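You operate a simulated robot arm through the tools that you are given. There is no shell and no other tool. Be economical: measure what you need, move in short steps, check, and stop when the job is done.

You run a simulated robot arm. Do the job below in one go: nothing can be reset, and whatever is moved stays where it is left.

Task
Clamp the yellow cable end in the yellow terminal.
Fine: control key off first and on again after; open the lever, shut it on the cable end; the AUX lamp lights.
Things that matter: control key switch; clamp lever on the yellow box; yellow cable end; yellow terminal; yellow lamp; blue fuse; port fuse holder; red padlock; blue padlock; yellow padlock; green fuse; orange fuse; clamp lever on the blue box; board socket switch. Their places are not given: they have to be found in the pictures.

It is judged by the outcome, as a careful person would: the job done as asked, and still so three seconds after it is handed in. It fails if anything else is knocked over, pushed out of place, dropped, spilled or broken.

Robot
A 7-joint arm with a two-finger parallel gripper, fixed in place. Base frame: the origin is at the foot of the arm, x ahead of it, y to its left, z up; the work surface is at about z = 864. Lengths are in mm, angles in rad, forces in N, time in s.
With the tool pointing down near the work surface it reaches from about 300 to 700 mm from the base axis. Its first joint turns from -1.152 to 1.152 rad. Payload 1.57 kg.
Tool frame: the origin (TCP) lies between the finger pads and is the grasp point; the fingertips stand 30 mm ahead of it; z points along the fingers, y is the line along which they close. Largest opening 110 mm; finger width 24, thickness 12; the body of the gripper, 48 by 112 mm, starts 78 mm behind the TCP.
Orientation is that of the tool frame in the base frame, as [roll, pitch, yaw] about the fixed x, y, z axes, in that order (R = Rz(yaw) Ry(pitch) Rx(roll)). With the fingers straight down and closing along the base's y, the tool's x points along the base's -x, its y along +y and its z along -z.

Tools
- The arm moves only by the tool drive_tool. Its argument "series" is a list of rows, each a list of 7 numbers: the shift along the tool's x, y, z in units of 400 mm (1.0 is 400 mm), then the turn, a rotation vector about the tool's x, y, z in units of 120 degrees (1.0 is 120 degrees), then the gripper command, from -1 (shut) to 1 (fully open), values between in proportion. In form: [[x, y, z, rx, ry, rz, claw], ...]. A call has 1 to 12 rows; each row is the pose to reach, as a shift and turn from the pose commanded when the call began, along the tool's axes at that moment. A call with a number of a shift or a turn outside -1 to 1 is refused whole. A row lasts 0.2 s, in which the tool goes at most 50 mm and 0.15 rad; a call with a longer step from one row to the next is refused whole, and so is a gripper value outside its range. A pose out of reach is approached as far as the arm can. The call stops where the force on the tool passes 40 N (or 10 N more than at its start, if that is more) or the arm is blocked; 0.2 s more then pass. Each finger travels about 108 mm/s and halts on what it meets, pressing with about 38 N; the grip force reading is that of the motor and also rises with nothing between the fingers. The clock runs only during rows and for 0.2 s after the last one: add rows that repeat a pose to give the fingers time. It gives the time, the measured TCP pose, the force on the tool (base axes), the opening and the grip force at its end, in the units of the frame above (readings bear some noise), and new pictures: "pictures" is both (left out), scene, wrist or none.
- Cameras (640 x 400 px; columns grow to the right, rows downward): "scene" is fixed at [145.8, -374.6, 1417.9]; the picture's right is [0.92, -0.39, 0.00], its down [-0.17, -0.39, -0.91] and it looks along [0.36, 0.83, -0.42] (base axes); focal length 214 px, centre (320, 200). "wrist" rides on the gripper at [-36, 0, -80] in the tool frame; the picture's right is [0.00, -1.00, 0.00], its down [0.97, 0.00, -0.24] and it looks along [0.24, 0.00, 0.97] (tool axes); focal length 218 px, centre (320, 200).
- locate(camera, pixels): for up to 12 pixels [column, row] of the newest picture of that camera ("zoom" is the newest enlarged one), the place [x, y, z] in the base frame of the surface seen there, good to about 2 mm. No time passes.
- enlarge(camera, box): a new picture of the part [left, top, right, bottom] of that camera's present view, enlarged. No time passes.
- finish_job(): hands the job in; it is judged then, once.

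Work in short steps. Measure before you move; look again where a grasp or a placing could have gone wrong, and mend it. You have 80 turns and 120 pictures in all, those below and enlarged ones among them. Open the gripper and draw the arm clear of the work before you hand the job in, unless the task says otherwise; then end with one line.

The tools are called after "Request:" as name(argument=value, ...) on one line, values as JSON. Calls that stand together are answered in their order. drive_tool: Moves the arm, as the interface text tells. Its arguments: {"type":"object","properties":{"series":{"type":"array","items":{"type":"array","items":{"type":"number"}}},"pictures":{"type":"string","enum":["both","scene","wrist","none"]}},"required":["series"]} The other tools are called the same way: locate (camera, pixels) gives the place of the surface under pixels of a picture; enlarge (camera, box) takes an enlarged picture of a part of a camera's view; finish_job () hands the job in.

At the start:

```text
time: 0.0
tcp_pos: [387.4, 45.7, 1259.9]
tool_rot: [-3.141, -0.001, -3.141]
wrist_force: [-0.3, 0.2, 1.0]
finger_gap: 110.1
finger_force: 0.0
```

scene: 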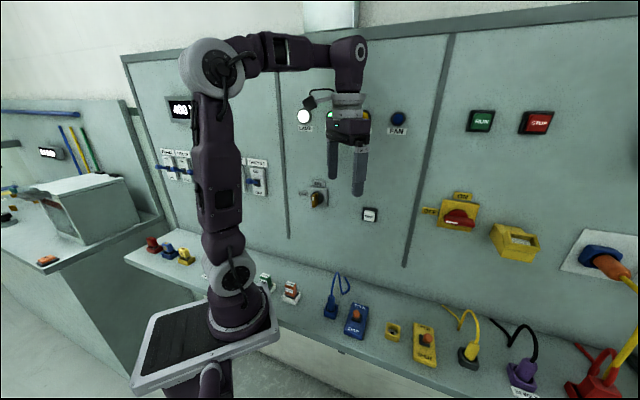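
wrist: 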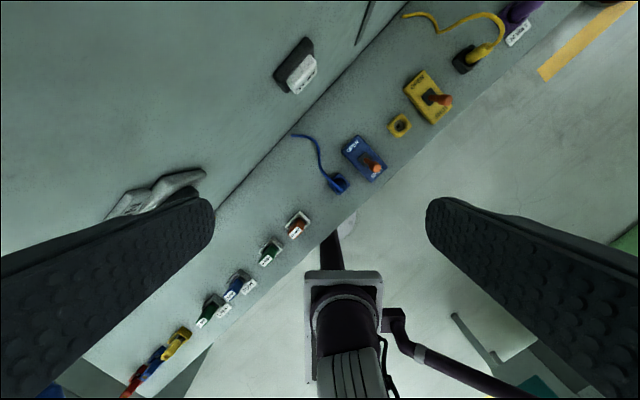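

I'll start by enlarging the areas with the key switch and the yellow parts (scene around 320,200 and 430,340).

Request:
enlarge(camera="scene", box=[310, 250, 550, 400])

Request:
enlarge(camera="scene", box=[240, 90, 560, 290])

Request:
enlarge(camera="wrist", box=[260, 0, 560, 200])

Request:
locate(camera="scene", pixels=[[316, 200], [392, 331], [424, 345], [427, 340], [468, 352], [470, 335], [458, 218], [370, 215], [318, 184], [357, 318], [300, 230], [380, 240]])

```text
2.67 times, centred on (430, 325) of scene
```

zoom: 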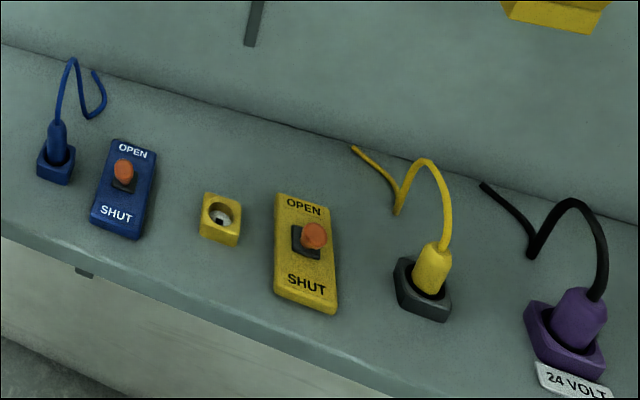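

```text
2.00 times, centred on (400, 190) of scene
```

zoom: 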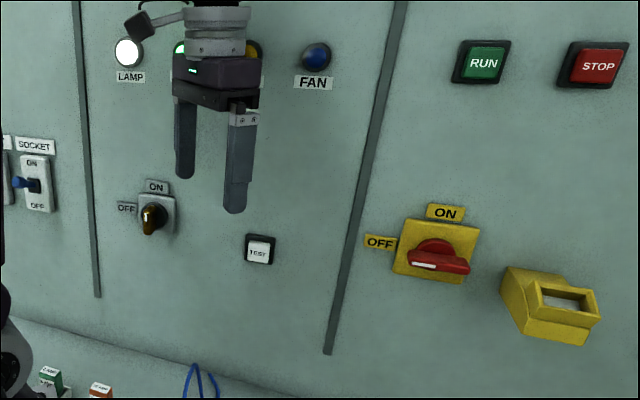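

```text
2.00 times, centred on (410, 100) of wrist
```

zoom: 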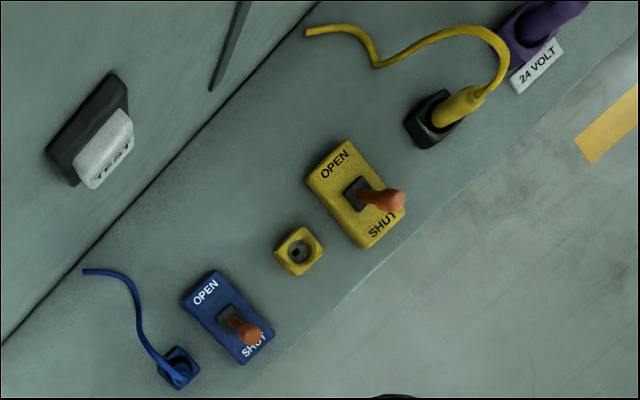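

```text
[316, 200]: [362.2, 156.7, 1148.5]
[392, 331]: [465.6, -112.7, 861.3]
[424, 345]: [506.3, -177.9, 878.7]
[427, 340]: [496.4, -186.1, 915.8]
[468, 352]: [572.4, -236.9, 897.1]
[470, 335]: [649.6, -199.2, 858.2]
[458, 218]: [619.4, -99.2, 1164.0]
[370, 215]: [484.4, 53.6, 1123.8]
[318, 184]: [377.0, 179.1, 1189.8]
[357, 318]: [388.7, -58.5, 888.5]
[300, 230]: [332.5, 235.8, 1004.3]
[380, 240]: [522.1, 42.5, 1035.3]
```

The wall runs at about 45° in base x-y. I enlarge the key, the yellow clamp and the cable holder closer.

Request:
enlarge(camera="scene", box=[295, 175, 343, 211])

Request:
locate(camera="zoom", pixels=[[280, 265], [290, 330], [300, 220], [350, 340], [380, 200], [380, 330], [500, 200], [240, 350], [450, 350], [290, 290], [270, 240], [300, 300]])

Request:
enlarge(camera="scene", box=[380, 310, 444, 374])

Request:
locate(camera="zoom", pixels=[[120, 195], [130, 215], [115, 235], [85, 215], [150, 215], [300, 180], [470, 190], [280, 430], [440, 490], [385, 310], [400, 260], [440, 250]])

```text
11.11 times, centred on (319, 193) of scene
```

zoom: 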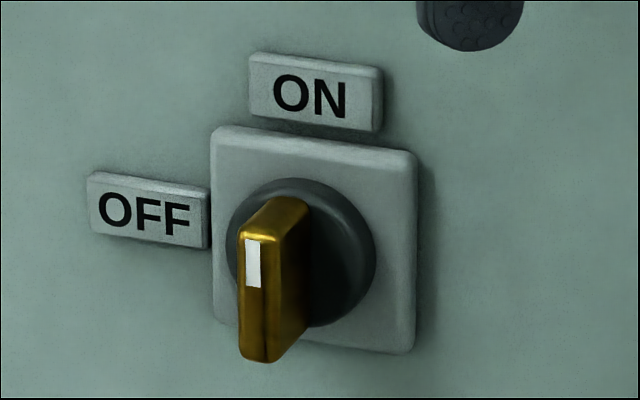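

```text
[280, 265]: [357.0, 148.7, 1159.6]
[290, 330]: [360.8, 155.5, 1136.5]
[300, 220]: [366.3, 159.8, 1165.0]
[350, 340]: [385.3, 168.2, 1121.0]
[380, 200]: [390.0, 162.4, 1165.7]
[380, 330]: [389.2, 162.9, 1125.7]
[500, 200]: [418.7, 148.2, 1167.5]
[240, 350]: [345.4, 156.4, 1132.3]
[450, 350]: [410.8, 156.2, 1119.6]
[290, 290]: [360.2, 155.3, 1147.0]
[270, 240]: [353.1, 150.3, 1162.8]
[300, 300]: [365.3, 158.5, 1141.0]
```

```text
6.25 times, centred on (412, 342) of scene
```

zoom: 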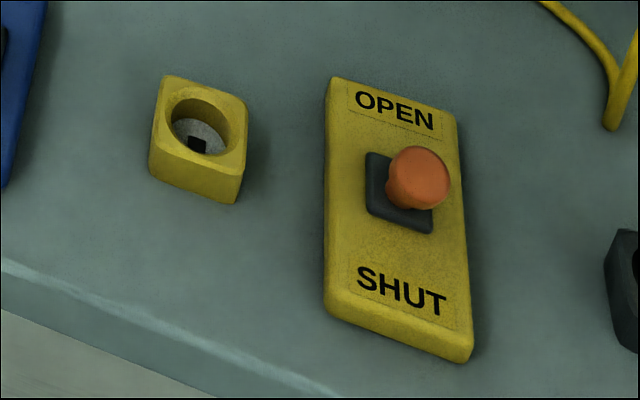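

```text
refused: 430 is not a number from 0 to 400
```

The key is upright with its white mark at the ON end, standing about 44 mm off the wall. Now I measure the yellow clamp and terminal in this zoom.

Request:
locate(camera="zoom", pixels=[[195, 85], [165, 80], [240, 105], [240, 165], [155, 140], [200, 145], [335, 95], [450, 130], [330, 300], [465, 345], [385, 210], [420, 170]])

Request:
enlarge(camera="scene", box=[436, 292, 532, 388])

Request:
locate(camera="zoom", pixels=[[180, 180], [155, 240], [190, 255], [230, 190], [220, 270], [180, 300], [130, 220], [130, 270], [250, 250], [165, 200], [215, 205], [190, 150]])

Request:
enlarge(camera="wrist", box=[380, 0, 560, 130])

```text
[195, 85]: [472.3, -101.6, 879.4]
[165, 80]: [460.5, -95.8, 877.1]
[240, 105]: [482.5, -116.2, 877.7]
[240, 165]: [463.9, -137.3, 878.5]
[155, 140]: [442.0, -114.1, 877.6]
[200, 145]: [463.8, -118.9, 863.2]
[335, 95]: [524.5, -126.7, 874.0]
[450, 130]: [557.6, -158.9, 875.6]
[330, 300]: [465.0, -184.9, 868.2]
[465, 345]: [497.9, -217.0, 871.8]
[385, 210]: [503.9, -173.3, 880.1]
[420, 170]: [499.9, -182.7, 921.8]
```

```text
4.17 times, centred on (484, 340) of scene
```

zoom: 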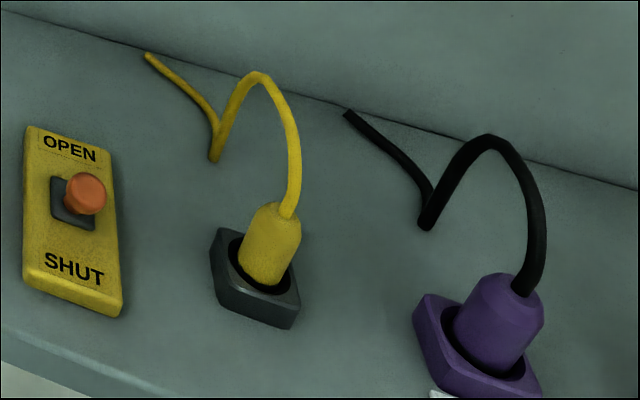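

```text
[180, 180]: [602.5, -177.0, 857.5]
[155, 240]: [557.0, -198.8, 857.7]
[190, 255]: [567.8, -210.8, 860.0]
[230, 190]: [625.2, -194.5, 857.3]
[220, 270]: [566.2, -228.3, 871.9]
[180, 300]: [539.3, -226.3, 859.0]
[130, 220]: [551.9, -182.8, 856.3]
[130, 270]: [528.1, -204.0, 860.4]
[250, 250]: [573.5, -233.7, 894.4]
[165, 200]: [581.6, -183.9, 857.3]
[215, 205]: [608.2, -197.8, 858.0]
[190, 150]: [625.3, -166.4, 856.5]
```

```text
3.08 times, centred on (470, 65) of wrist
```

zoom: 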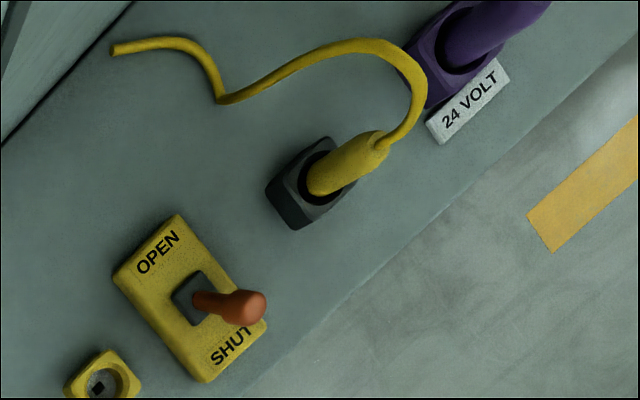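

The lever knob leans about 10 mm to the SHUT side, so it is shut now. I measure the key's front face and disc, then the plug.

Request:
enlarge(camera="scene", box=[295, 175, 343, 211])

Request:
locate(camera="zoom", pixels=[[242, 245], [270, 247], [244, 352], [264, 357], [258, 300], [345, 260], [340, 310], [395, 165], [220, 135], [400, 340], [320, 190], [258, 325]])

Request:
enlarge(camera="scene", box=[456, 312, 504, 376])

Request:
locate(camera="zoom", pixels=[[230, 60], [150, 130], [200, 130], [160, 200], [200, 200], [180, 240], [80, 150], [110, 110], [250, 130], [170, 270], [120, 240], [215, 90]])

```text
11.11 times, centred on (319, 193) of scene
```

zoom: 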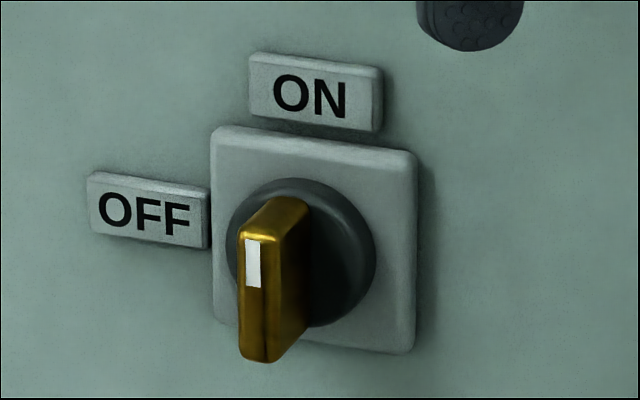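

```text
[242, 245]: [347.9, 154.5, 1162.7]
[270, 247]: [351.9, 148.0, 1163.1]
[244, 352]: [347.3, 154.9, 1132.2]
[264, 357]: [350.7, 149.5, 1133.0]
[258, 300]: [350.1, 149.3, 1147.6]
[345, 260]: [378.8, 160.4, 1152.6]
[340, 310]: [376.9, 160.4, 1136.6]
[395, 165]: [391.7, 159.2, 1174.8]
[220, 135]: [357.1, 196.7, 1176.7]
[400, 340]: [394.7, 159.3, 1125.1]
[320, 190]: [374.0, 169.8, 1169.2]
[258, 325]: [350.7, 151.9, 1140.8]
```

```text
6.25 times, centred on (480, 344) of scene
```

zoom: 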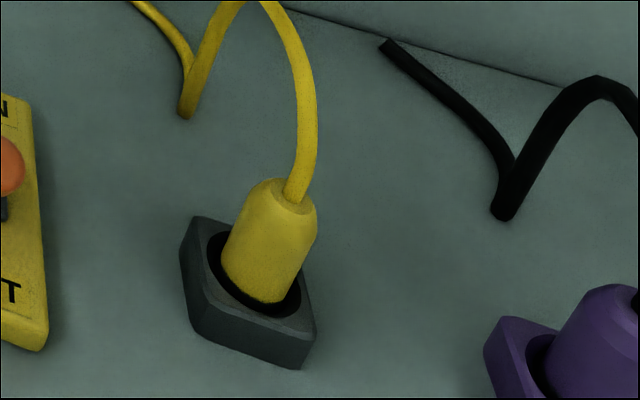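

```text
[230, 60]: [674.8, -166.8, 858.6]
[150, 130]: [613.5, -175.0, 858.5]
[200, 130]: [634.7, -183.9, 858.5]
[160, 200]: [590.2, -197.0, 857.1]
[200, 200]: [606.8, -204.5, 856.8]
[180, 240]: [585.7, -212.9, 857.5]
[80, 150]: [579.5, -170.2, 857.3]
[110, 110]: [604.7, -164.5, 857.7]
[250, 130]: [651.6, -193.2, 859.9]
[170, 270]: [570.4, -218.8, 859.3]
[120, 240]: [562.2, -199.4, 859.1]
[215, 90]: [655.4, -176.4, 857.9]
```

Key axis is near (350,151,1148), front 46 mm and disc 20 mm off the wall. I turn the tool to face the wall (fingers closing horizontally) at a standoff of about 60 mm.

Request:
drive_tool(series=[[0.0177, 0.0121, 0.0233, -0.0244, -0.059, -0.0244, -0.3], [0.0354, 0.0242, 0.0467, -0.0489, -0.118, -0.0489, -0.3], [0.0531, 0.0362, 0.07, -0.0733, -0.1769, -0.0733, -0.3], [0.0708, 0.0483, 0.0933, -0.0977, -0.2359, -0.0977, -0.3], [0.0885, 0.0604, 0.1167, -0.1221, -0.2949, -0.1221, -0.3], [0.1063, 0.0725, 0.14, -0.1466, -0.3539, -0.1466, -0.3], [0.124, 0.0846, 0.1633, -0.171, -0.4128, -0.171, -0.3], [0.1417, 0.0967, 0.1867, -0.1954, -0.4718, -0.1954, -0.3], [0.1594, 0.1088, 0.21, -0.2198, -0.5308, -0.2198, -0.3], [0.1771, 0.1208, 0.2333, -0.2443, -0.5898, -0.2443, -0.3], [0.1948, 0.1329, 0.2567, -0.2687, -0.6487, -0.2687, -0.3], [0.2125, 0.145, 0.28, -0.2931, -0.7077, -0.2931, -0.3]])

```text
time: 2.6
tcp_pos: [356.1, 25.6, 1242.4]
tool_rot: [2.889, 1.428, -2.557]
wrist_force: [-1.1, -11.2, -2.1]
finger_gap: 38.7
finger_force: 0.1
out of reach, approached as far as the arm can: row 8, 9, 10, 11, 12
```

scene: 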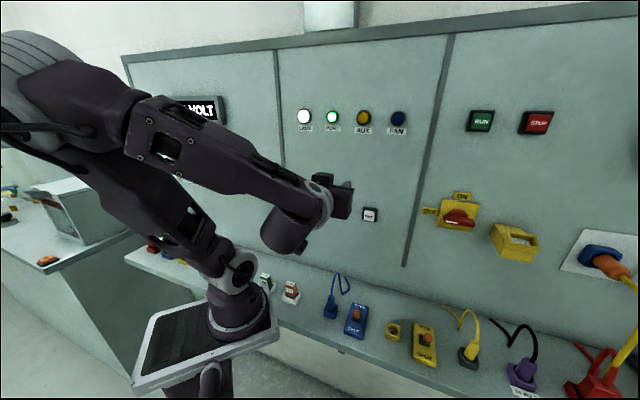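
wrist: 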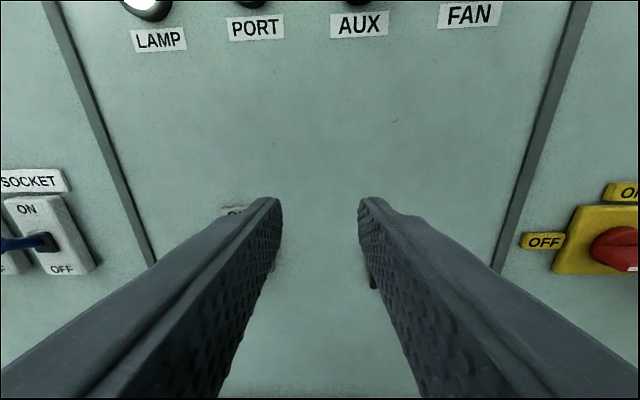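

The arm stopped short (at 356,26,1242). I hold one row with zero shift to learn which pose counts as commanded.

Request:
drive_tool(series=[[0, 0, 0, 0, 0, 0, -0.3]], pictures="none")

```text
time: 3.0
tcp_pos: [357.0, 14.6, 1238.9]
tool_rot: [2.822, 1.431, -2.659]
wrist_force: [-0.5, -0.2, -0.1]
finger_gap: 38.3
finger_force: 0.0
```

Horizontal gripping so near the base is out of reach, so I'll nudge the key with closed fingertips from above, tool tilted 35° from vertical. I move to a prep pose right of and above the key at about (353,113,1228).

Request:
drive_tool(series=[[0.0015, 0.0221, 0.0217, 0.0021, 0.0493, -0.0019, -1], [0.0031, 0.0441, 0.0434, 0.0042, 0.0986, -0.0037, -1], [0.0046, 0.0662, 0.0651, 0.0063, 0.1479, -0.0056, -1], [0.0062, 0.0882, 0.0867, 0.0084, 0.1973, -0.0075, -1], [0.0077, 0.1103, 0.1084, 0.0105, 0.2466, -0.0093, -1], [0.0093, 0.1324, 0.1301, 0.0126, 0.2959, -0.0112, -1], [0.0109, 0.1544, 0.1518, 0.0147, 0.3452, -0.013, -1], [0.0124, 0.1765, 0.1735, 0.0168, 0.3945, -0.0149, -1]])

```text
time: 4.8
tcp_pos: [350.0, 111.7, 1227.8]
tool_rot: [3.139, 0.605, -2.356]
wrist_force: [0.2, -0.6, -0.4]
finger_gap: 0.0
finger_force: 21.3
```

scene: 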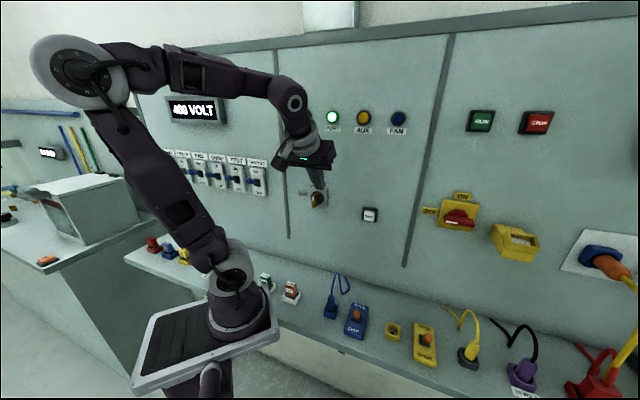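
wrist: 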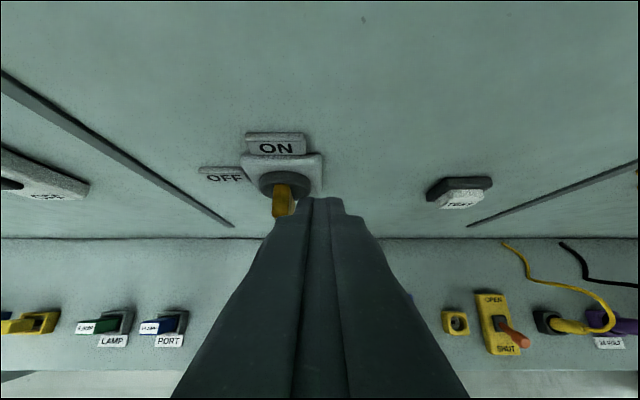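

The tilted pose works; key is left of the fingertips in the wrist view (283,195). I lower the closed fingers to just right of the key's upper half.

Request:
drive_tool(series=[[0.004, 0.004, 0.04, 0, 0, 0, -1], [0.008, 0.008, 0.08, 0, 0, 0, -1], [0.0125, 0.0112, 0.12, 0, 0, 0, -1], [0.0125, 0.0112, 0.12, 0, 0, 0, -1]])

Request:
enlarge(camera="scene", box=[290, 160, 354, 224])

```text
time: 5.8
tcp_pos: [365.1, 132.2, 1186.7]
tool_rot: [3.139, 0.609, -2.356]
wrist_force: [0.0, 0.1, -0.5]
finger_gap: 0.0
finger_force: 21.9
```

scene: 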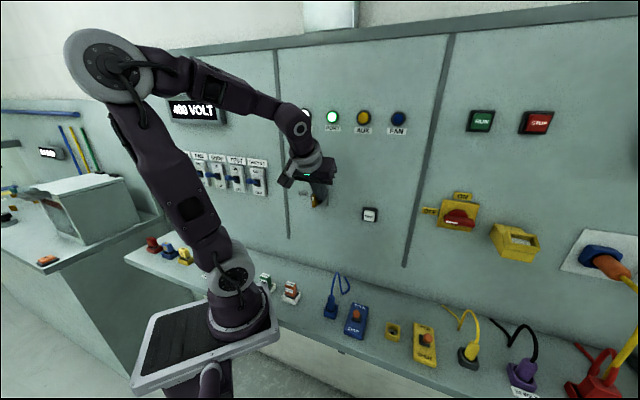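
wrist: 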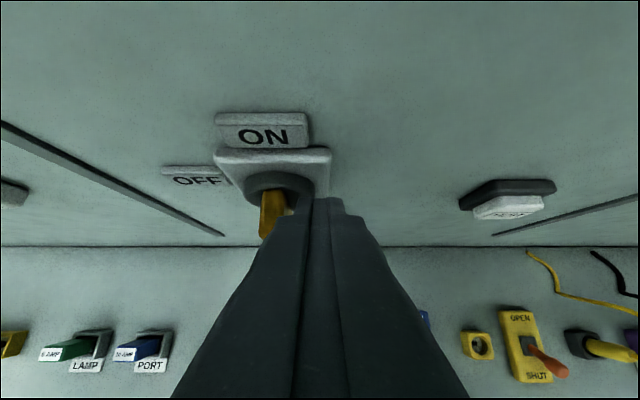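

```text
6.25 times, centred on (322, 192) of scene
```

zoom: 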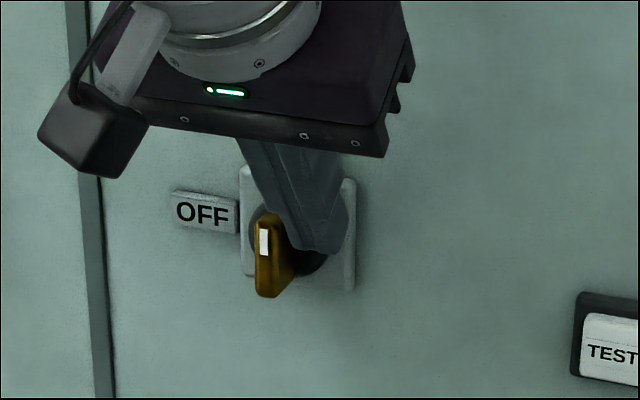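

Fingertip sits right of the key's upper half (zoom 320,250). I sweep left about 21 mm in small steps.

Request:
drive_tool(series=[[0, 0.015, 0, 0, 0, 0, -1], [0, 0.027, 0, 0, 0, 0, -1], [0, 0.039, 0, 0, 0, 0, -1], [0, 0.052, 0, 0, 0, 0, -1], [0, 0.052, 0, 0, 0, 0, -1]])

Request:
enlarge(camera="scene", box=[290, 160, 354, 224])

```text
time: 6.7
tcp_pos: [354.2, 143.3, 1187.0]
tool_rot: [-3.14, 0.617, -2.357]
wrist_force: [-0.1, -0.3, 0.4]
finger_gap: 0.1
finger_force: 21.2
stopped in row 4: the force on the tool passed its limit (the readings are from after the stop); the commanded pose is now the measured one
```

scene: 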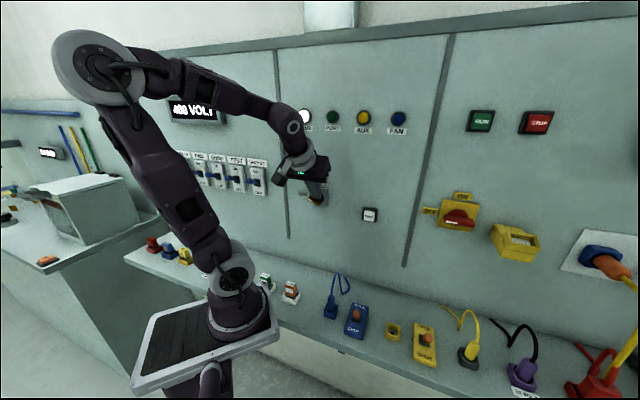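
wrist: 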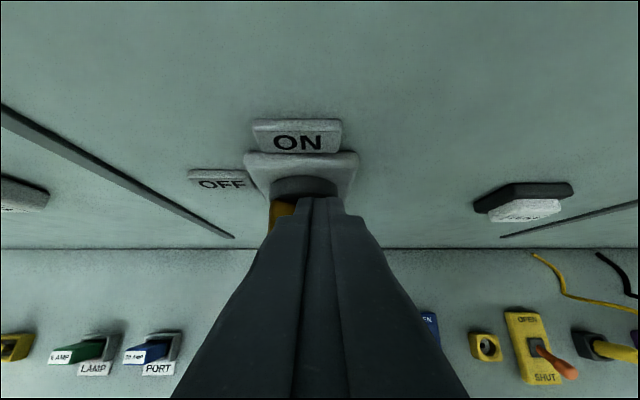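

```text
6.25 times, centred on (322, 192) of scene
```

zoom: 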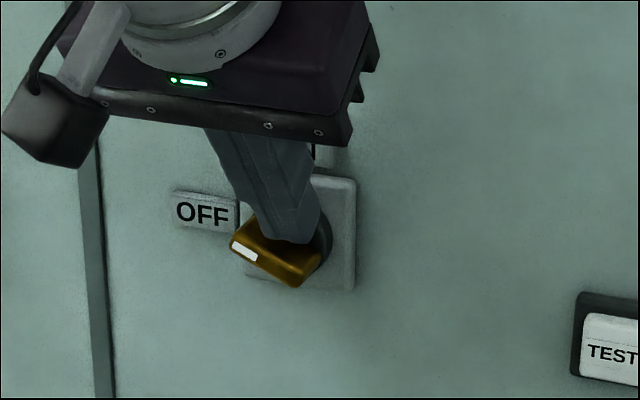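

The lamp PORT went out and the key is about two-thirds round; the push stopped on force. I lift 12 mm, shift left over the key's left end and press down.

Request:
drive_tool(series=[[-0.0171, 0, -0.0246, 0, 0, 0, -1], [-0.0228, 0.036, -0.0328, 0, 0, 0, -1], [-0.0228, 0.0727, -0.0328, 0, 0, 0, -1], [-0.0114, 0.0727, -0.0164, 0, 0, 0, -1], [-0.003, 0.0727, -0.004, 0, 0, 0, -1], [0.0021, 0.0727, 0.003, 0, 0, 0, -1], [0.006, 0.0727, 0.009, 0, 0, 0, -1], [0.006, 0.0727, 0.009, 0, 0, 0, -1]])

Request:
enlarge(camera="scene", box=[290, 160, 354, 224])

```text
time: 8.1
tcp_pos: [330.4, 164.5, 1187.6]
tool_rot: [3.14, 0.617, -2.352]
wrist_force: [-16.5, -0.1, 14.6]
finger_gap: 0.0
finger_force: 21.3
stopped in row 7: the force on the tool passed its limit (the readings are from after the stop); the commanded pose is now the measured one
```

scene: 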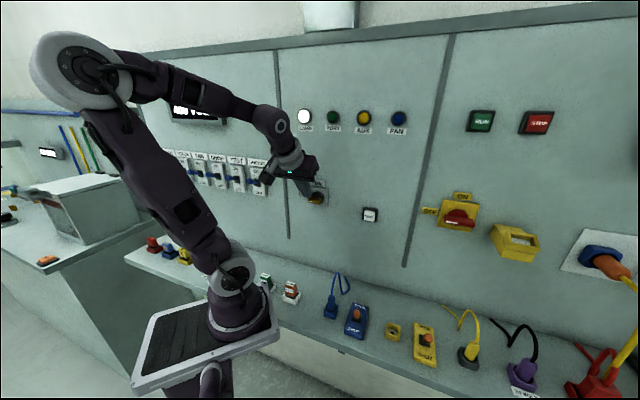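
wrist: 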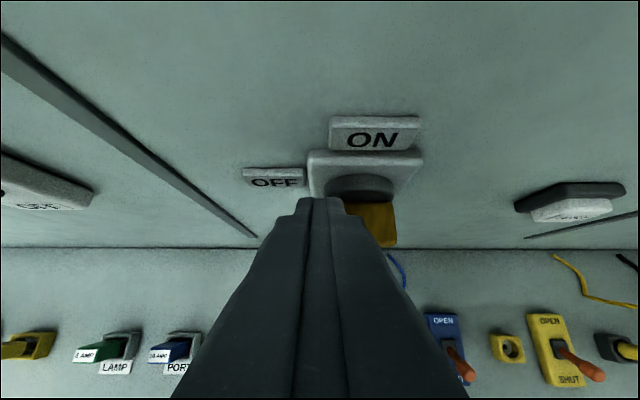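

```text
6.25 times, centred on (322, 192) of scene
```

zoom: 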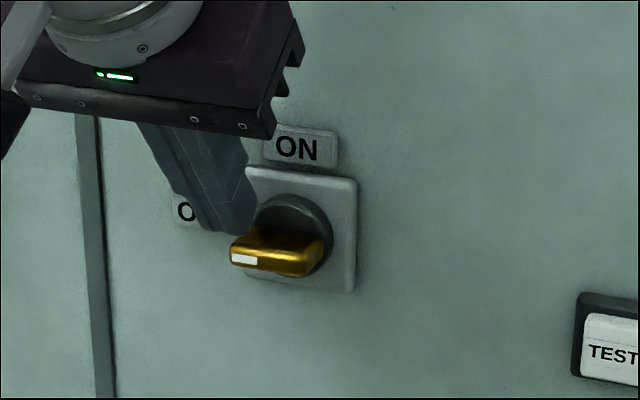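

The key now lies level, its white mark toward OFF (zoom 245,260). I back away and travel, turning the tool vertical, to outside of the yellow clamp lever at about (481,-203,1010).

Request:
drive_tool(series=[[-0.0217, 0, -0.0306, 0, 0, 0, -1], [-0.0026, 0, -0.09, 0, 0, 0, -1], [0.0092, 0, -0.16, 0, 0, 0, -1], [0.0715, -0.1018, -0.1266, 0, 0.0327, 0, -1], [0.1337, -0.2035, -0.0933, 0, 0.0655, 0, -1], [0.196, -0.3053, -0.0599, 0, 0.0982, 0, -1], [0.2583, -0.407, -0.0265, 0, 0.1309, 0, -1], [0.3206, -0.5088, 0.0068, 0, 0.1637, 0, -1], [0.3828, -0.6106, 0.0402, 0, 0.1964, 0, -1], [0.4451, -0.7123, 0.0736, 0, 0.2291, 0, -1], [0.5074, -0.8141, 0.107, 0, 0.2618, 0, -1], [0.5696, -0.9158, 0.1403, 0, 0.2946, 0, -1]])

```text
time: 10.7
tcp_pos: [484.1, -199.3, 1009.3]
tool_rot: [3.14, -0.001, -2.353]
wrist_force: [-0.9, -0.5, -0.4]
finger_gap: 0.2
finger_force: 20.9
```

scene: 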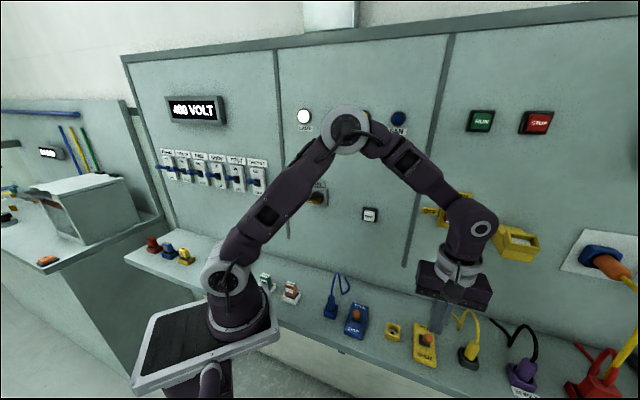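
wrist: 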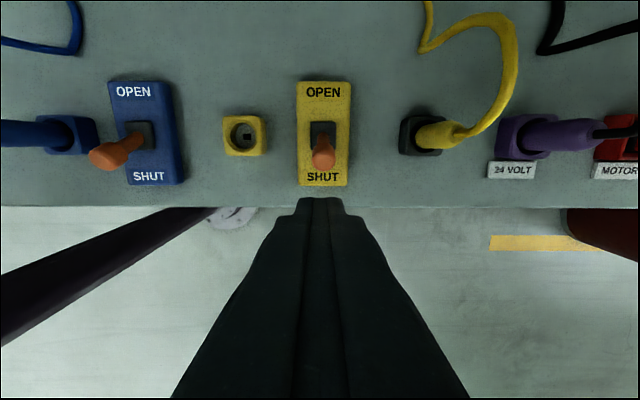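

Good wrist view: terminal at (243,135), lever knob at (323,155), plug at (435,133). I measure them all from here.

Request:
enlarge(camera="wrist", box=[210, 70, 530, 200])

Request:
locate(camera="wrist", pixels=[[323, 160], [323, 140], [315, 125], [244, 135], [226, 118], [263, 152], [424, 135], [440, 133], [455, 132], [404, 120], [440, 155], [302, 84]])

```text
2.00 times, centred on (370, 135) of wrist
```

zoom: 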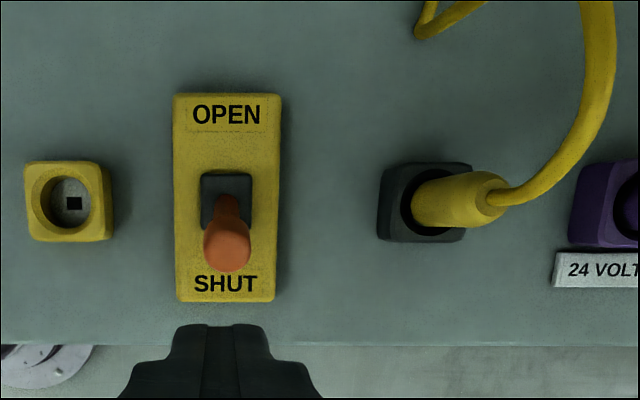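

```text
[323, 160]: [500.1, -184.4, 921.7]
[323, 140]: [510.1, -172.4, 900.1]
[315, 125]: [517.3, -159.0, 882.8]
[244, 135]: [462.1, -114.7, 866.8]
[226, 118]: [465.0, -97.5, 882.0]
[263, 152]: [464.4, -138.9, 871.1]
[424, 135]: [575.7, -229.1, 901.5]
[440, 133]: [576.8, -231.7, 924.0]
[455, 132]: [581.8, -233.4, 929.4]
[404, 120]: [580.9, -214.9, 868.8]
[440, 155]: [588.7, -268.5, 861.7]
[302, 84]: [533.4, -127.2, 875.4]
```

Lever knob top is at (500,-184,922), 17 mm to the SHUT side of its slot. I go 10 mm further out and lower the closed fingertips to z≈902 outside the knob.

Request:
drive_tool(series=[[0.025, 0, 0, 0, 0, 0, -1], [0.025, 0, 0.07, 0, 0, 0, -1], [0.025, 0, 0.14, 0, 0, 0, -1], [0.025, 0, 0.1925, 0, 0, 0, -1], [0.025, 0, 0.1925, 0, 0, 0, -1]], pictures="wrist")

```text
time: 11.9
tcp_pos: [476.6, -207.1, 931.4]
tool_rot: [-3.14, 0.001, -2.354]
wrist_force: [0.2, 0.3, 1.1]
finger_gap: 0.0
finger_force: 21.4
```

wrist: 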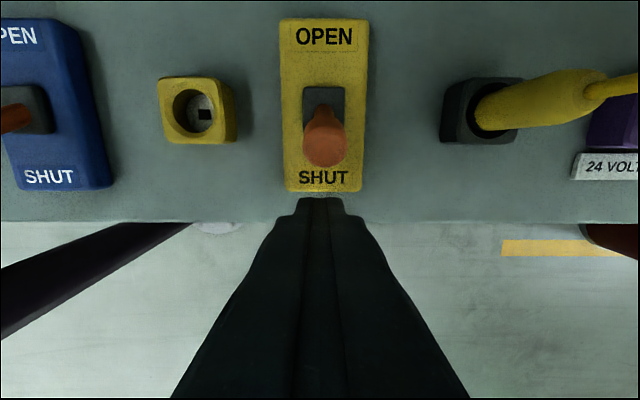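

Fingers are outside the knob with clearance. I push about 45 mm toward the wall (OPEN) in small steps.

Request:
drive_tool(series=[[-0.02, 0, 0, 0, 0, 0, -1], [-0.04, 0, 0, 0, 0, 0, -1], [-0.06, 0, 0, 0, 0, 0, -1], [-0.08, 0, 0, 0, 0, 0, -1], [-0.095, 0, 0, 0, 0, 0, -1], [-0.11, 0, 0, 0, 0, 0, -1], [-0.11, 0, 0, 0, 0, 0, -1]])

Request:
enlarge(camera="scene", box=[380, 300, 464, 384])

```text
time: 13.5
tcp_pos: [507.8, -176.9, 932.1]
tool_rot: [-3.141, 0.0, -2.353]
wrist_force: [-0.7, -0.7, 0.7]
finger_gap: 0.3
finger_force: 21.1
```

scene: 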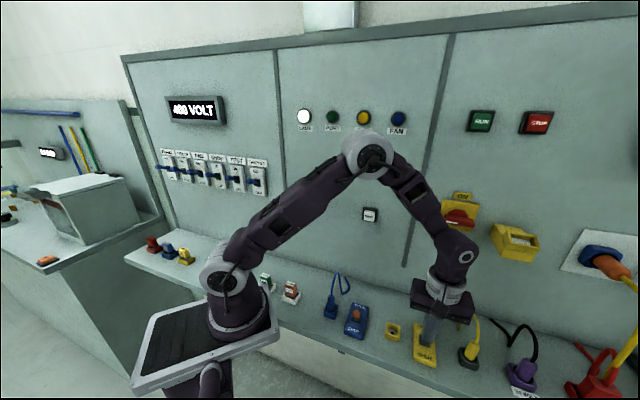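
wrist: 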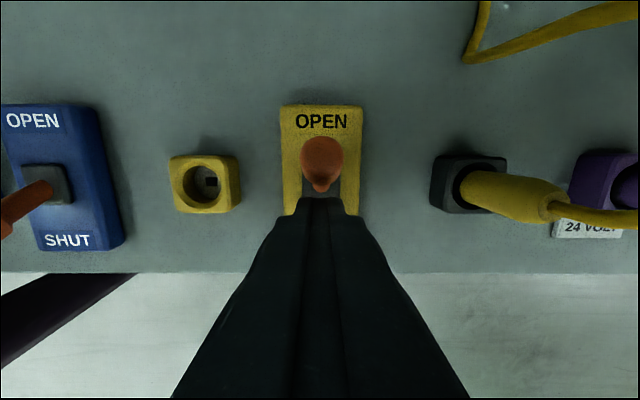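

```text
4.76 times, centred on (422, 342) of scene
```

zoom: 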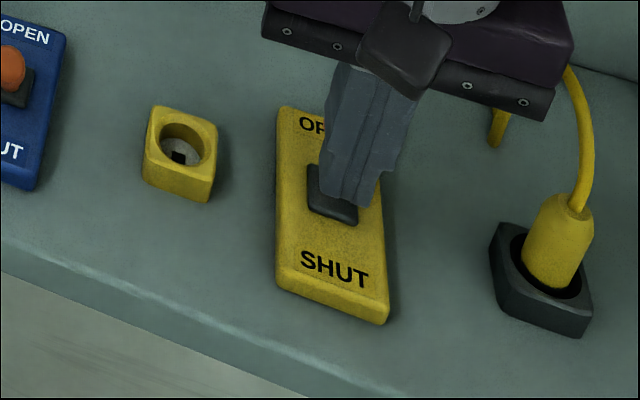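

The lever has swung to the OPEN side with no force left; I push a little further to feel its end stop.

Request:
drive_tool(series=[[-0.012, 0, 0, 0, 0, 0, -1], [-0.022, 0, 0, 0, 0, 0, -1], [-0.032, 0, 0, 0, 0, 0, -1], [-0.032, 0, 0, 0, 0, 0, -1]], pictures="wrist")

Request:
locate(camera="wrist", pixels=[[322, 155], [320, 140]])

```text
time: 14.3
tcp_pos: [510.5, -174.9, 931.6]
tool_rot: [3.136, -0.014, -2.36]
wrist_force: [-3.9, -3.8, 3.2]
finger_gap: 0.0
finger_force: 21.5
stopped in row 3: the force on the tool passed its limit (the readings are from after the stop); the commanded pose is now the measured one
```

wrist: 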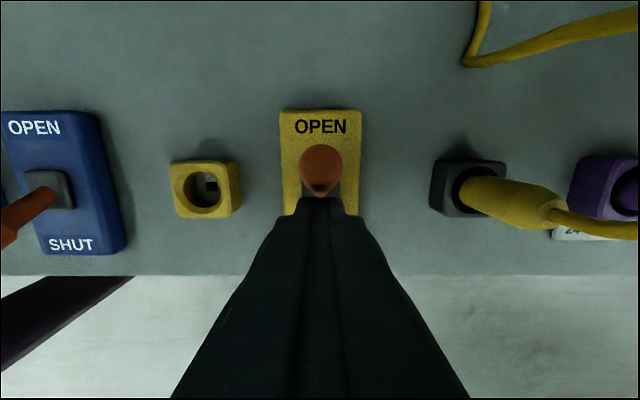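

```text
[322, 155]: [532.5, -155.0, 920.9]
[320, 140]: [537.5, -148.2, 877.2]
```

The lever is hard against its OPEN stop (knob at 532,-155). I back off, rise, and move to look down on the plug.

Request:
drive_tool(series=[[0.03, 0, 0, 0, -0.003, 0, -1], [0.04, 0, -0.1, 0, -0.0067, 0, -1], [0.05, 0, -0.2, 0, -0.0067, 0, -0.5], [0.0575, -0.05, -0.25, 0, -0.0067, 0, 0], [0.0575, -0.15, -0.25, 0, -0.0067, 0, 0], [0.0575, -0.215, -0.25, 0, -0.0067, 0, 0], [0.0575, -0.215, -0.25, 0, -0.0067, 0, 0]])

Request:
enlarge(camera="scene", box=[420, 290, 530, 390])

Request:
enlarge(camera="wrist", box=[220, 0, 420, 200])

```text
time: 15.9
tcp_pos: [555.4, -250.9, 1031.3]
tool_rot: [3.135, 0.001, -2.356]
wrist_force: [-0.8, -0.8, -0.4]
finger_gap: 55.3
finger_force: 0.1
```

scene: 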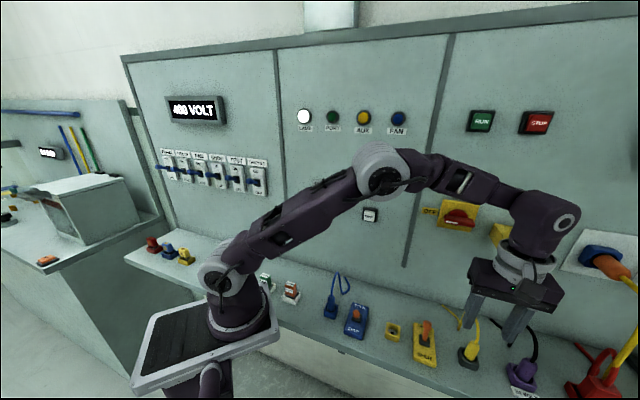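
wrist: 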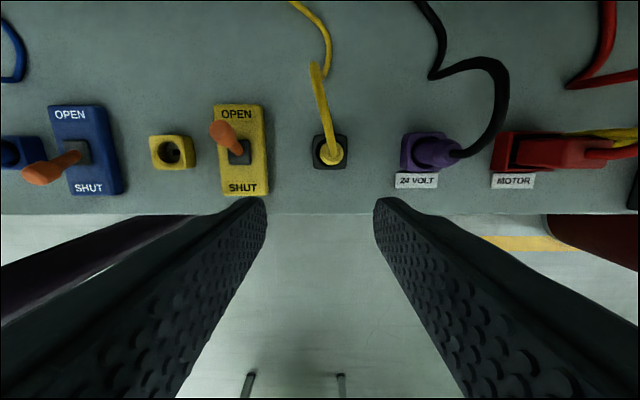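

```text
4.00 times, centred on (475, 340) of scene
```

zoom: 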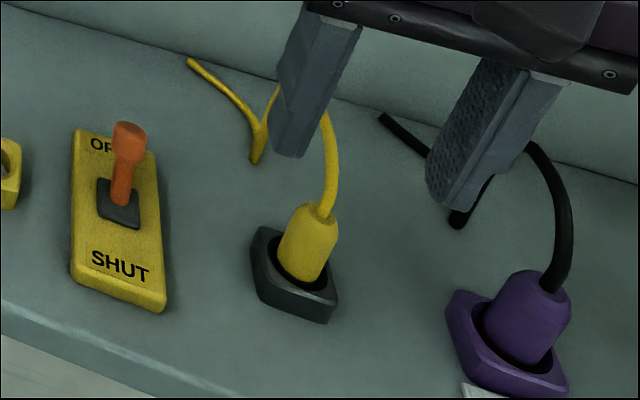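

```text
2.00 times, centred on (320, 100) of wrist
```

zoom: 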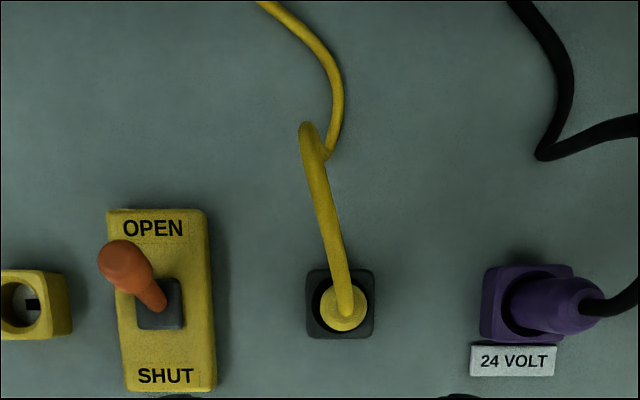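

The lever stays OPEN. The cable leaves the plug toward the wall, so fingers closing along the wall direction straddle it freely. I measure plug, holder and cable heights.

Request:
locate(camera="zoom", pixels=[[332, 315], [345, 325], [325, 305], [360, 305], [345, 280], [330, 230], [318, 180], [307, 130], [310, 272], [374, 335], [372, 272], [310, 333]])

Request:
locate(camera="wrist", pixels=[[152, 138], [190, 138], [153, 168], [193, 167], [172, 153]])

```text
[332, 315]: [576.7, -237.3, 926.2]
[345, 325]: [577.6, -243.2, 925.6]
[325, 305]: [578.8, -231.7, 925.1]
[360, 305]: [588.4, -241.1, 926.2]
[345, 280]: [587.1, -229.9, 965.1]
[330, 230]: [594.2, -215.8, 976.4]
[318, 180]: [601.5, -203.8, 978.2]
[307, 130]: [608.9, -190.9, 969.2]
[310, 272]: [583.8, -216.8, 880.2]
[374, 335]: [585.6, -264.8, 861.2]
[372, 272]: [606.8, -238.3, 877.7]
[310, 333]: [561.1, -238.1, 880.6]
```

```text
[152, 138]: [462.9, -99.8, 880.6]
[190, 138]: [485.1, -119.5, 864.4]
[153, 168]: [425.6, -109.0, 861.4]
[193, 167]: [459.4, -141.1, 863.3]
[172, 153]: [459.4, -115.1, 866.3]
```

Plug axis about (583,-238), top z 926; cable peaks at z≈978 wallward. I center over the plug and go down partway to check alignment.

Request:
drive_tool(series=[[-0.035, -0.0134, 0, 0, 0, 0, 0], [-0.0707, -0.0269, 0, 0, 0, 0, 0], [-0.0707, -0.0269, 0.08, 0, 0, 0, 0], [-0.0707, -0.0269, 0.14, 0, 0, 0, 0], [-0.0707, -0.0269, 0.14, 0, 0, 0, 0]])

Request:
enlarge(camera="scene", box=[420, 290, 530, 390])

```text
time: 17.1
tcp_pos: [583.1, -238.4, 976.4]
tool_rot: [3.136, 0.002, -2.359]
wrist_force: [0.7, 0.2, 0.4]
finger_gap: 54.9
finger_force: 0.1
```

scene: 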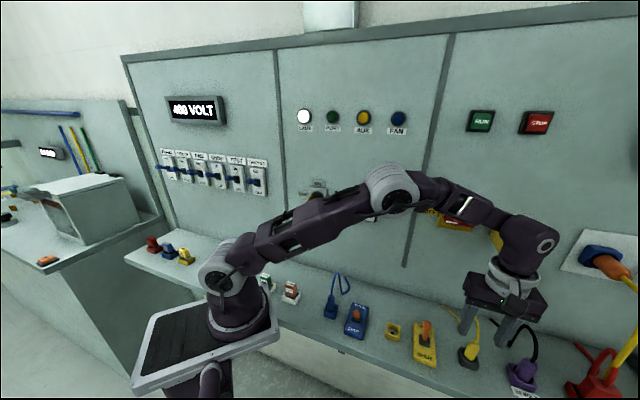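
wrist: 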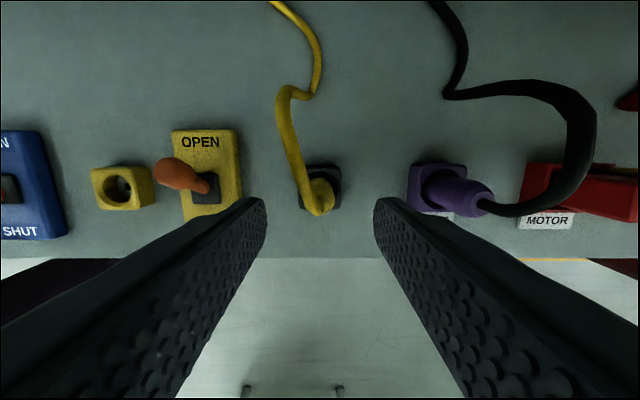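

```text
4.00 times, centred on (475, 340) of scene
```

zoom: 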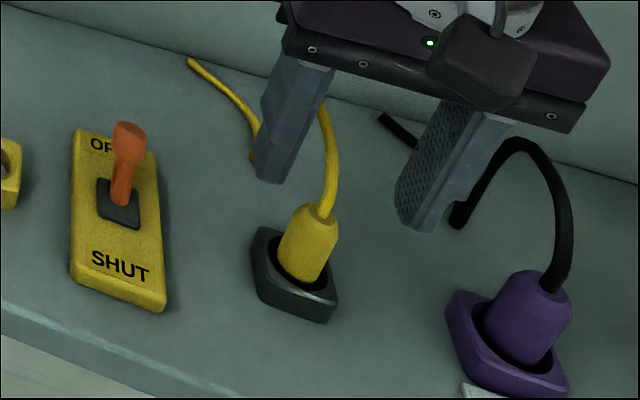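

Plug sits centred between the fingers (wrist 322,200). I lower to TCP z≈920 and close on it.

Request:
drive_tool(series=[[0, 0, 0.05, 0, 0, 0, 0], [0, 0, 0.1, 0, 0, 0, 0], [0, 0, 0.14, 0, 0, 0, 0], [0, 0, 0.14, 0, 0, 0, 0], [0, 0, 0.14, 0, 0, 0, -1], [0, 0, 0.14, 0, 0, 0, -1], [0, 0, 0.14, 0, 0, 0, -1]])

Request:
enlarge(camera="scene", box=[420, 290, 530, 390])

```text
time: 18.7
tcp_pos: [583.4, -238.3, 921.0]
tool_rot: [3.138, 0.004, -2.358]
wrist_force: [0.3, 0.7, 0.2]
finger_gap: 19.3
finger_force: 33.2
```

scene: 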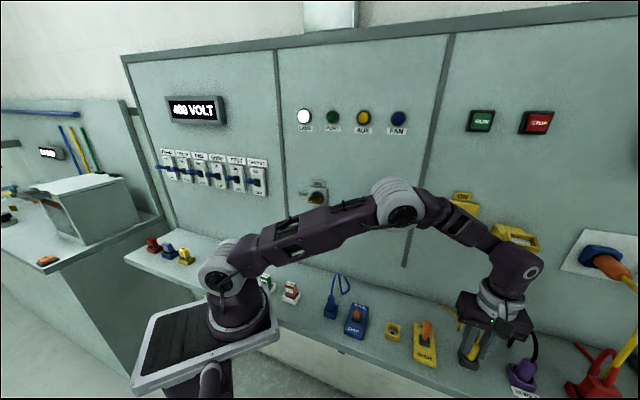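
wrist: 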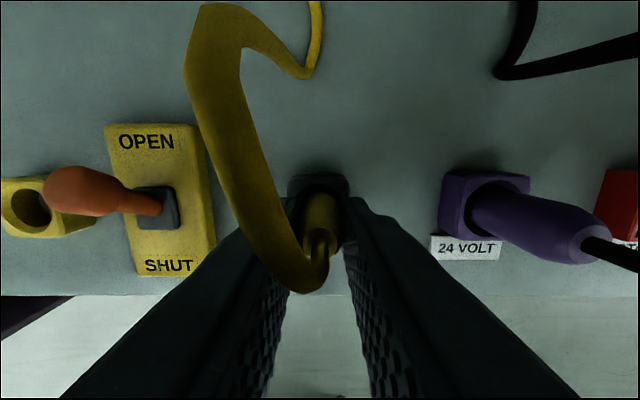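

```text
4.00 times, centred on (475, 340) of scene
```

zoom: 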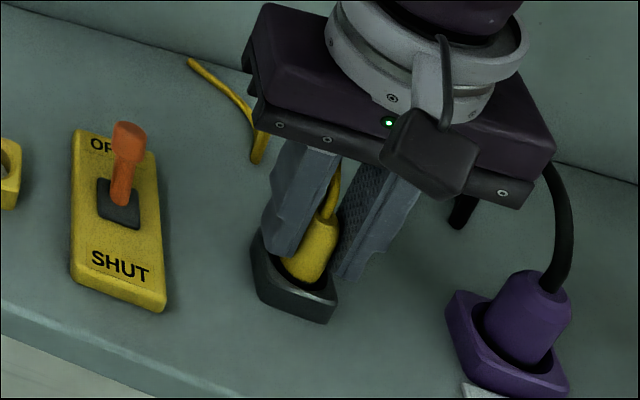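

Gripped (gap 19.3). I lift straight up 70 mm.

Request:
drive_tool(series=[[0, 0, -0.03, 0, 0, 0, -1], [0, 0, -0.07, 0, 0, 0, -1], [0, 0, -0.12, 0, 0, 0, -1], [0, 0, -0.175, 0, 0, 0, -1], [0, 0, -0.175, 0, 0, 0, -1]])

Request:
enlarge(camera="scene", box=[400, 260, 540, 390])

```text
time: 19.9
tcp_pos: [584.4, -237.2, 991.6]
tool_rot: [3.137, 0.003, -2.358]
wrist_force: [0.5, -1.0, -0.9]
finger_gap: 19.2
finger_force: 33.3
```

scene: 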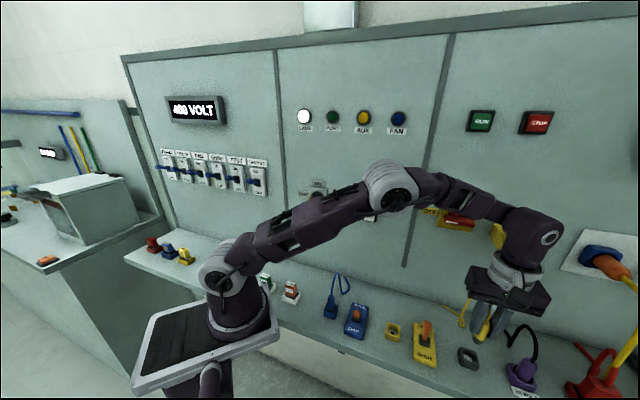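
wrist: 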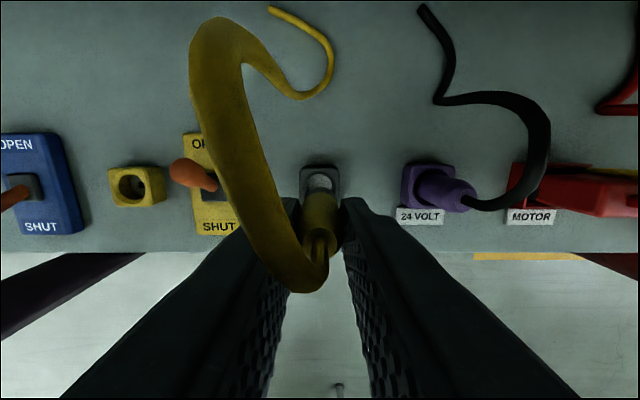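

```text
3.08 times, centred on (470, 325) of scene
```

zoom: 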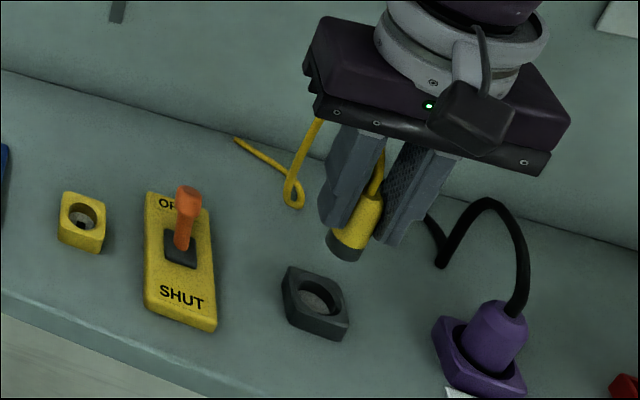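

Plug is out and held. Before crossing I measure the terminal precisely in the wrist and scene views.

Request:
enlarge(camera="wrist", box=[95, 147, 179, 227])

Request:
enlarge(camera="scene", box=[376, 312, 416, 352])

```text
5.00 times, centred on (137, 187) of wrist
```

zoom: 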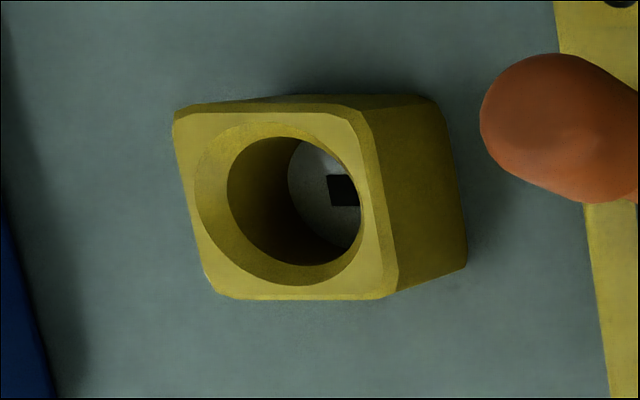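

```text
10.00 times, centred on (396, 332) of scene
```

zoom: 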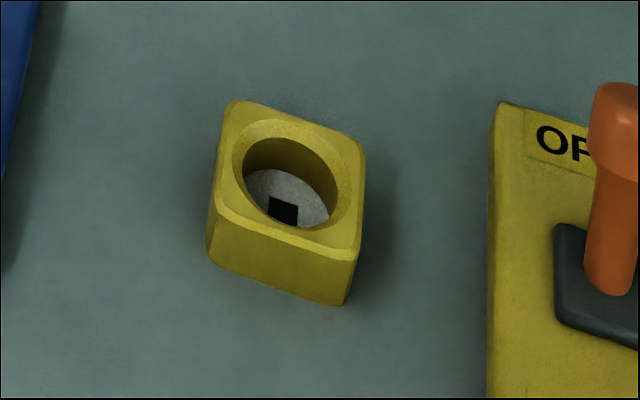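

I locate the terminal's top-face corners and rim in both views.

Request:
locate(camera="zoom", pixels=[[240, 112], [352, 155], [345, 245], [222, 205], [235, 160], [345, 190], [285, 130], [297, 238], [255, 190], [315, 200], [290, 165], [284, 210]])

Request:
locate(camera="wrist", pixels=[[110, 171], [142, 172], [149, 204], [117, 203], [112, 186], [147, 187], [130, 172], [133, 205], [141.5, 185]])

```text
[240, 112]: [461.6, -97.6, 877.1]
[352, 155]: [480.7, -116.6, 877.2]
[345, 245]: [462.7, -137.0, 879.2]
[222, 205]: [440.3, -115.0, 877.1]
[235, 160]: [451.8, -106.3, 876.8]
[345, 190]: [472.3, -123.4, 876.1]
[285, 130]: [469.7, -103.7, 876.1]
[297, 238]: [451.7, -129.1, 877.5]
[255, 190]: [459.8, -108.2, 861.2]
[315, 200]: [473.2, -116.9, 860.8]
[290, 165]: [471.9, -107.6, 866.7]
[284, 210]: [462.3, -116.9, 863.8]
```

```text
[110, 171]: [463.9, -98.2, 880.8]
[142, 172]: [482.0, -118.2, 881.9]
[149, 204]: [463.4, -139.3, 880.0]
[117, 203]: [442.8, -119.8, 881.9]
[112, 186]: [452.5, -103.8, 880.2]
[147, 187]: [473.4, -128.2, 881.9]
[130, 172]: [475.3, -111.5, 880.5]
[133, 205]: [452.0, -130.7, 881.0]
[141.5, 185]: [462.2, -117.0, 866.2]
```

Terminal centre ≈ (462.2,-117.3). I carry the plug 171 mm left along the bench at this height.

Request:
drive_tool(series=[[0.004, 0.06, -0.02, 0, 0, 0, -1], [0.004, 0.15, -0.02, 0, 0, 0, -1], [0.004, 0.25, -0.02, 0, 0, 0, -1], [0.004, 0.35, -0.02, 0, 0, 0, -1], [0.004, 0.428, -0.02, 0, 0, 0, -1], [0.004, 0.428, 0, 0, 0, 0, -1], [0.004, 0.428, 0, 0, 0, 0, -1]])

Request:
enlarge(camera="scene", box=[340, 270, 480, 390])

```text
time: 21.5
tcp_pos: [459.4, -120.4, 993.3]
tool_rot: [3.136, 0.002, -2.36]
wrist_force: [0.1, 0.1, -0.8]
finger_gap: 19.6
finger_force: 33.6
```

scene: 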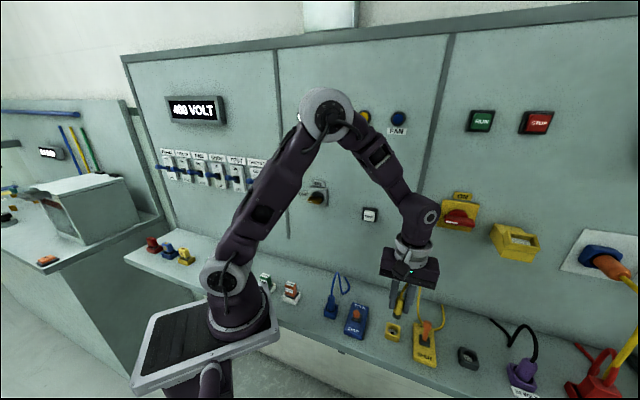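
wrist: 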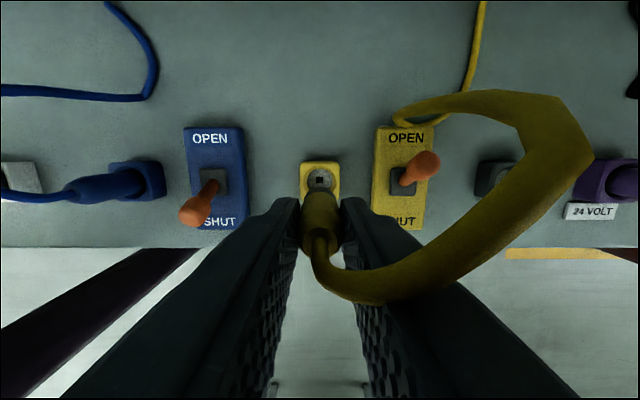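

```text
3.33 times, centred on (410, 330) of scene
```

zoom: 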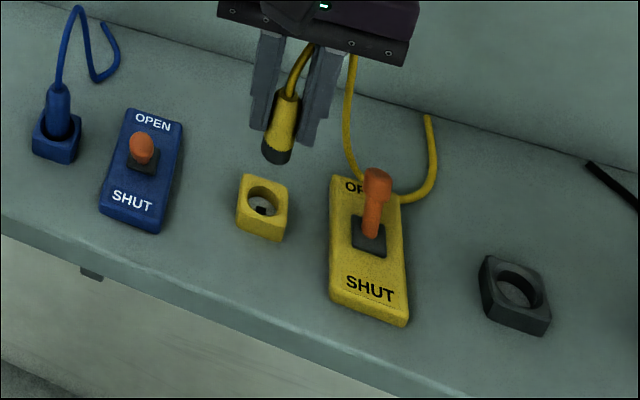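

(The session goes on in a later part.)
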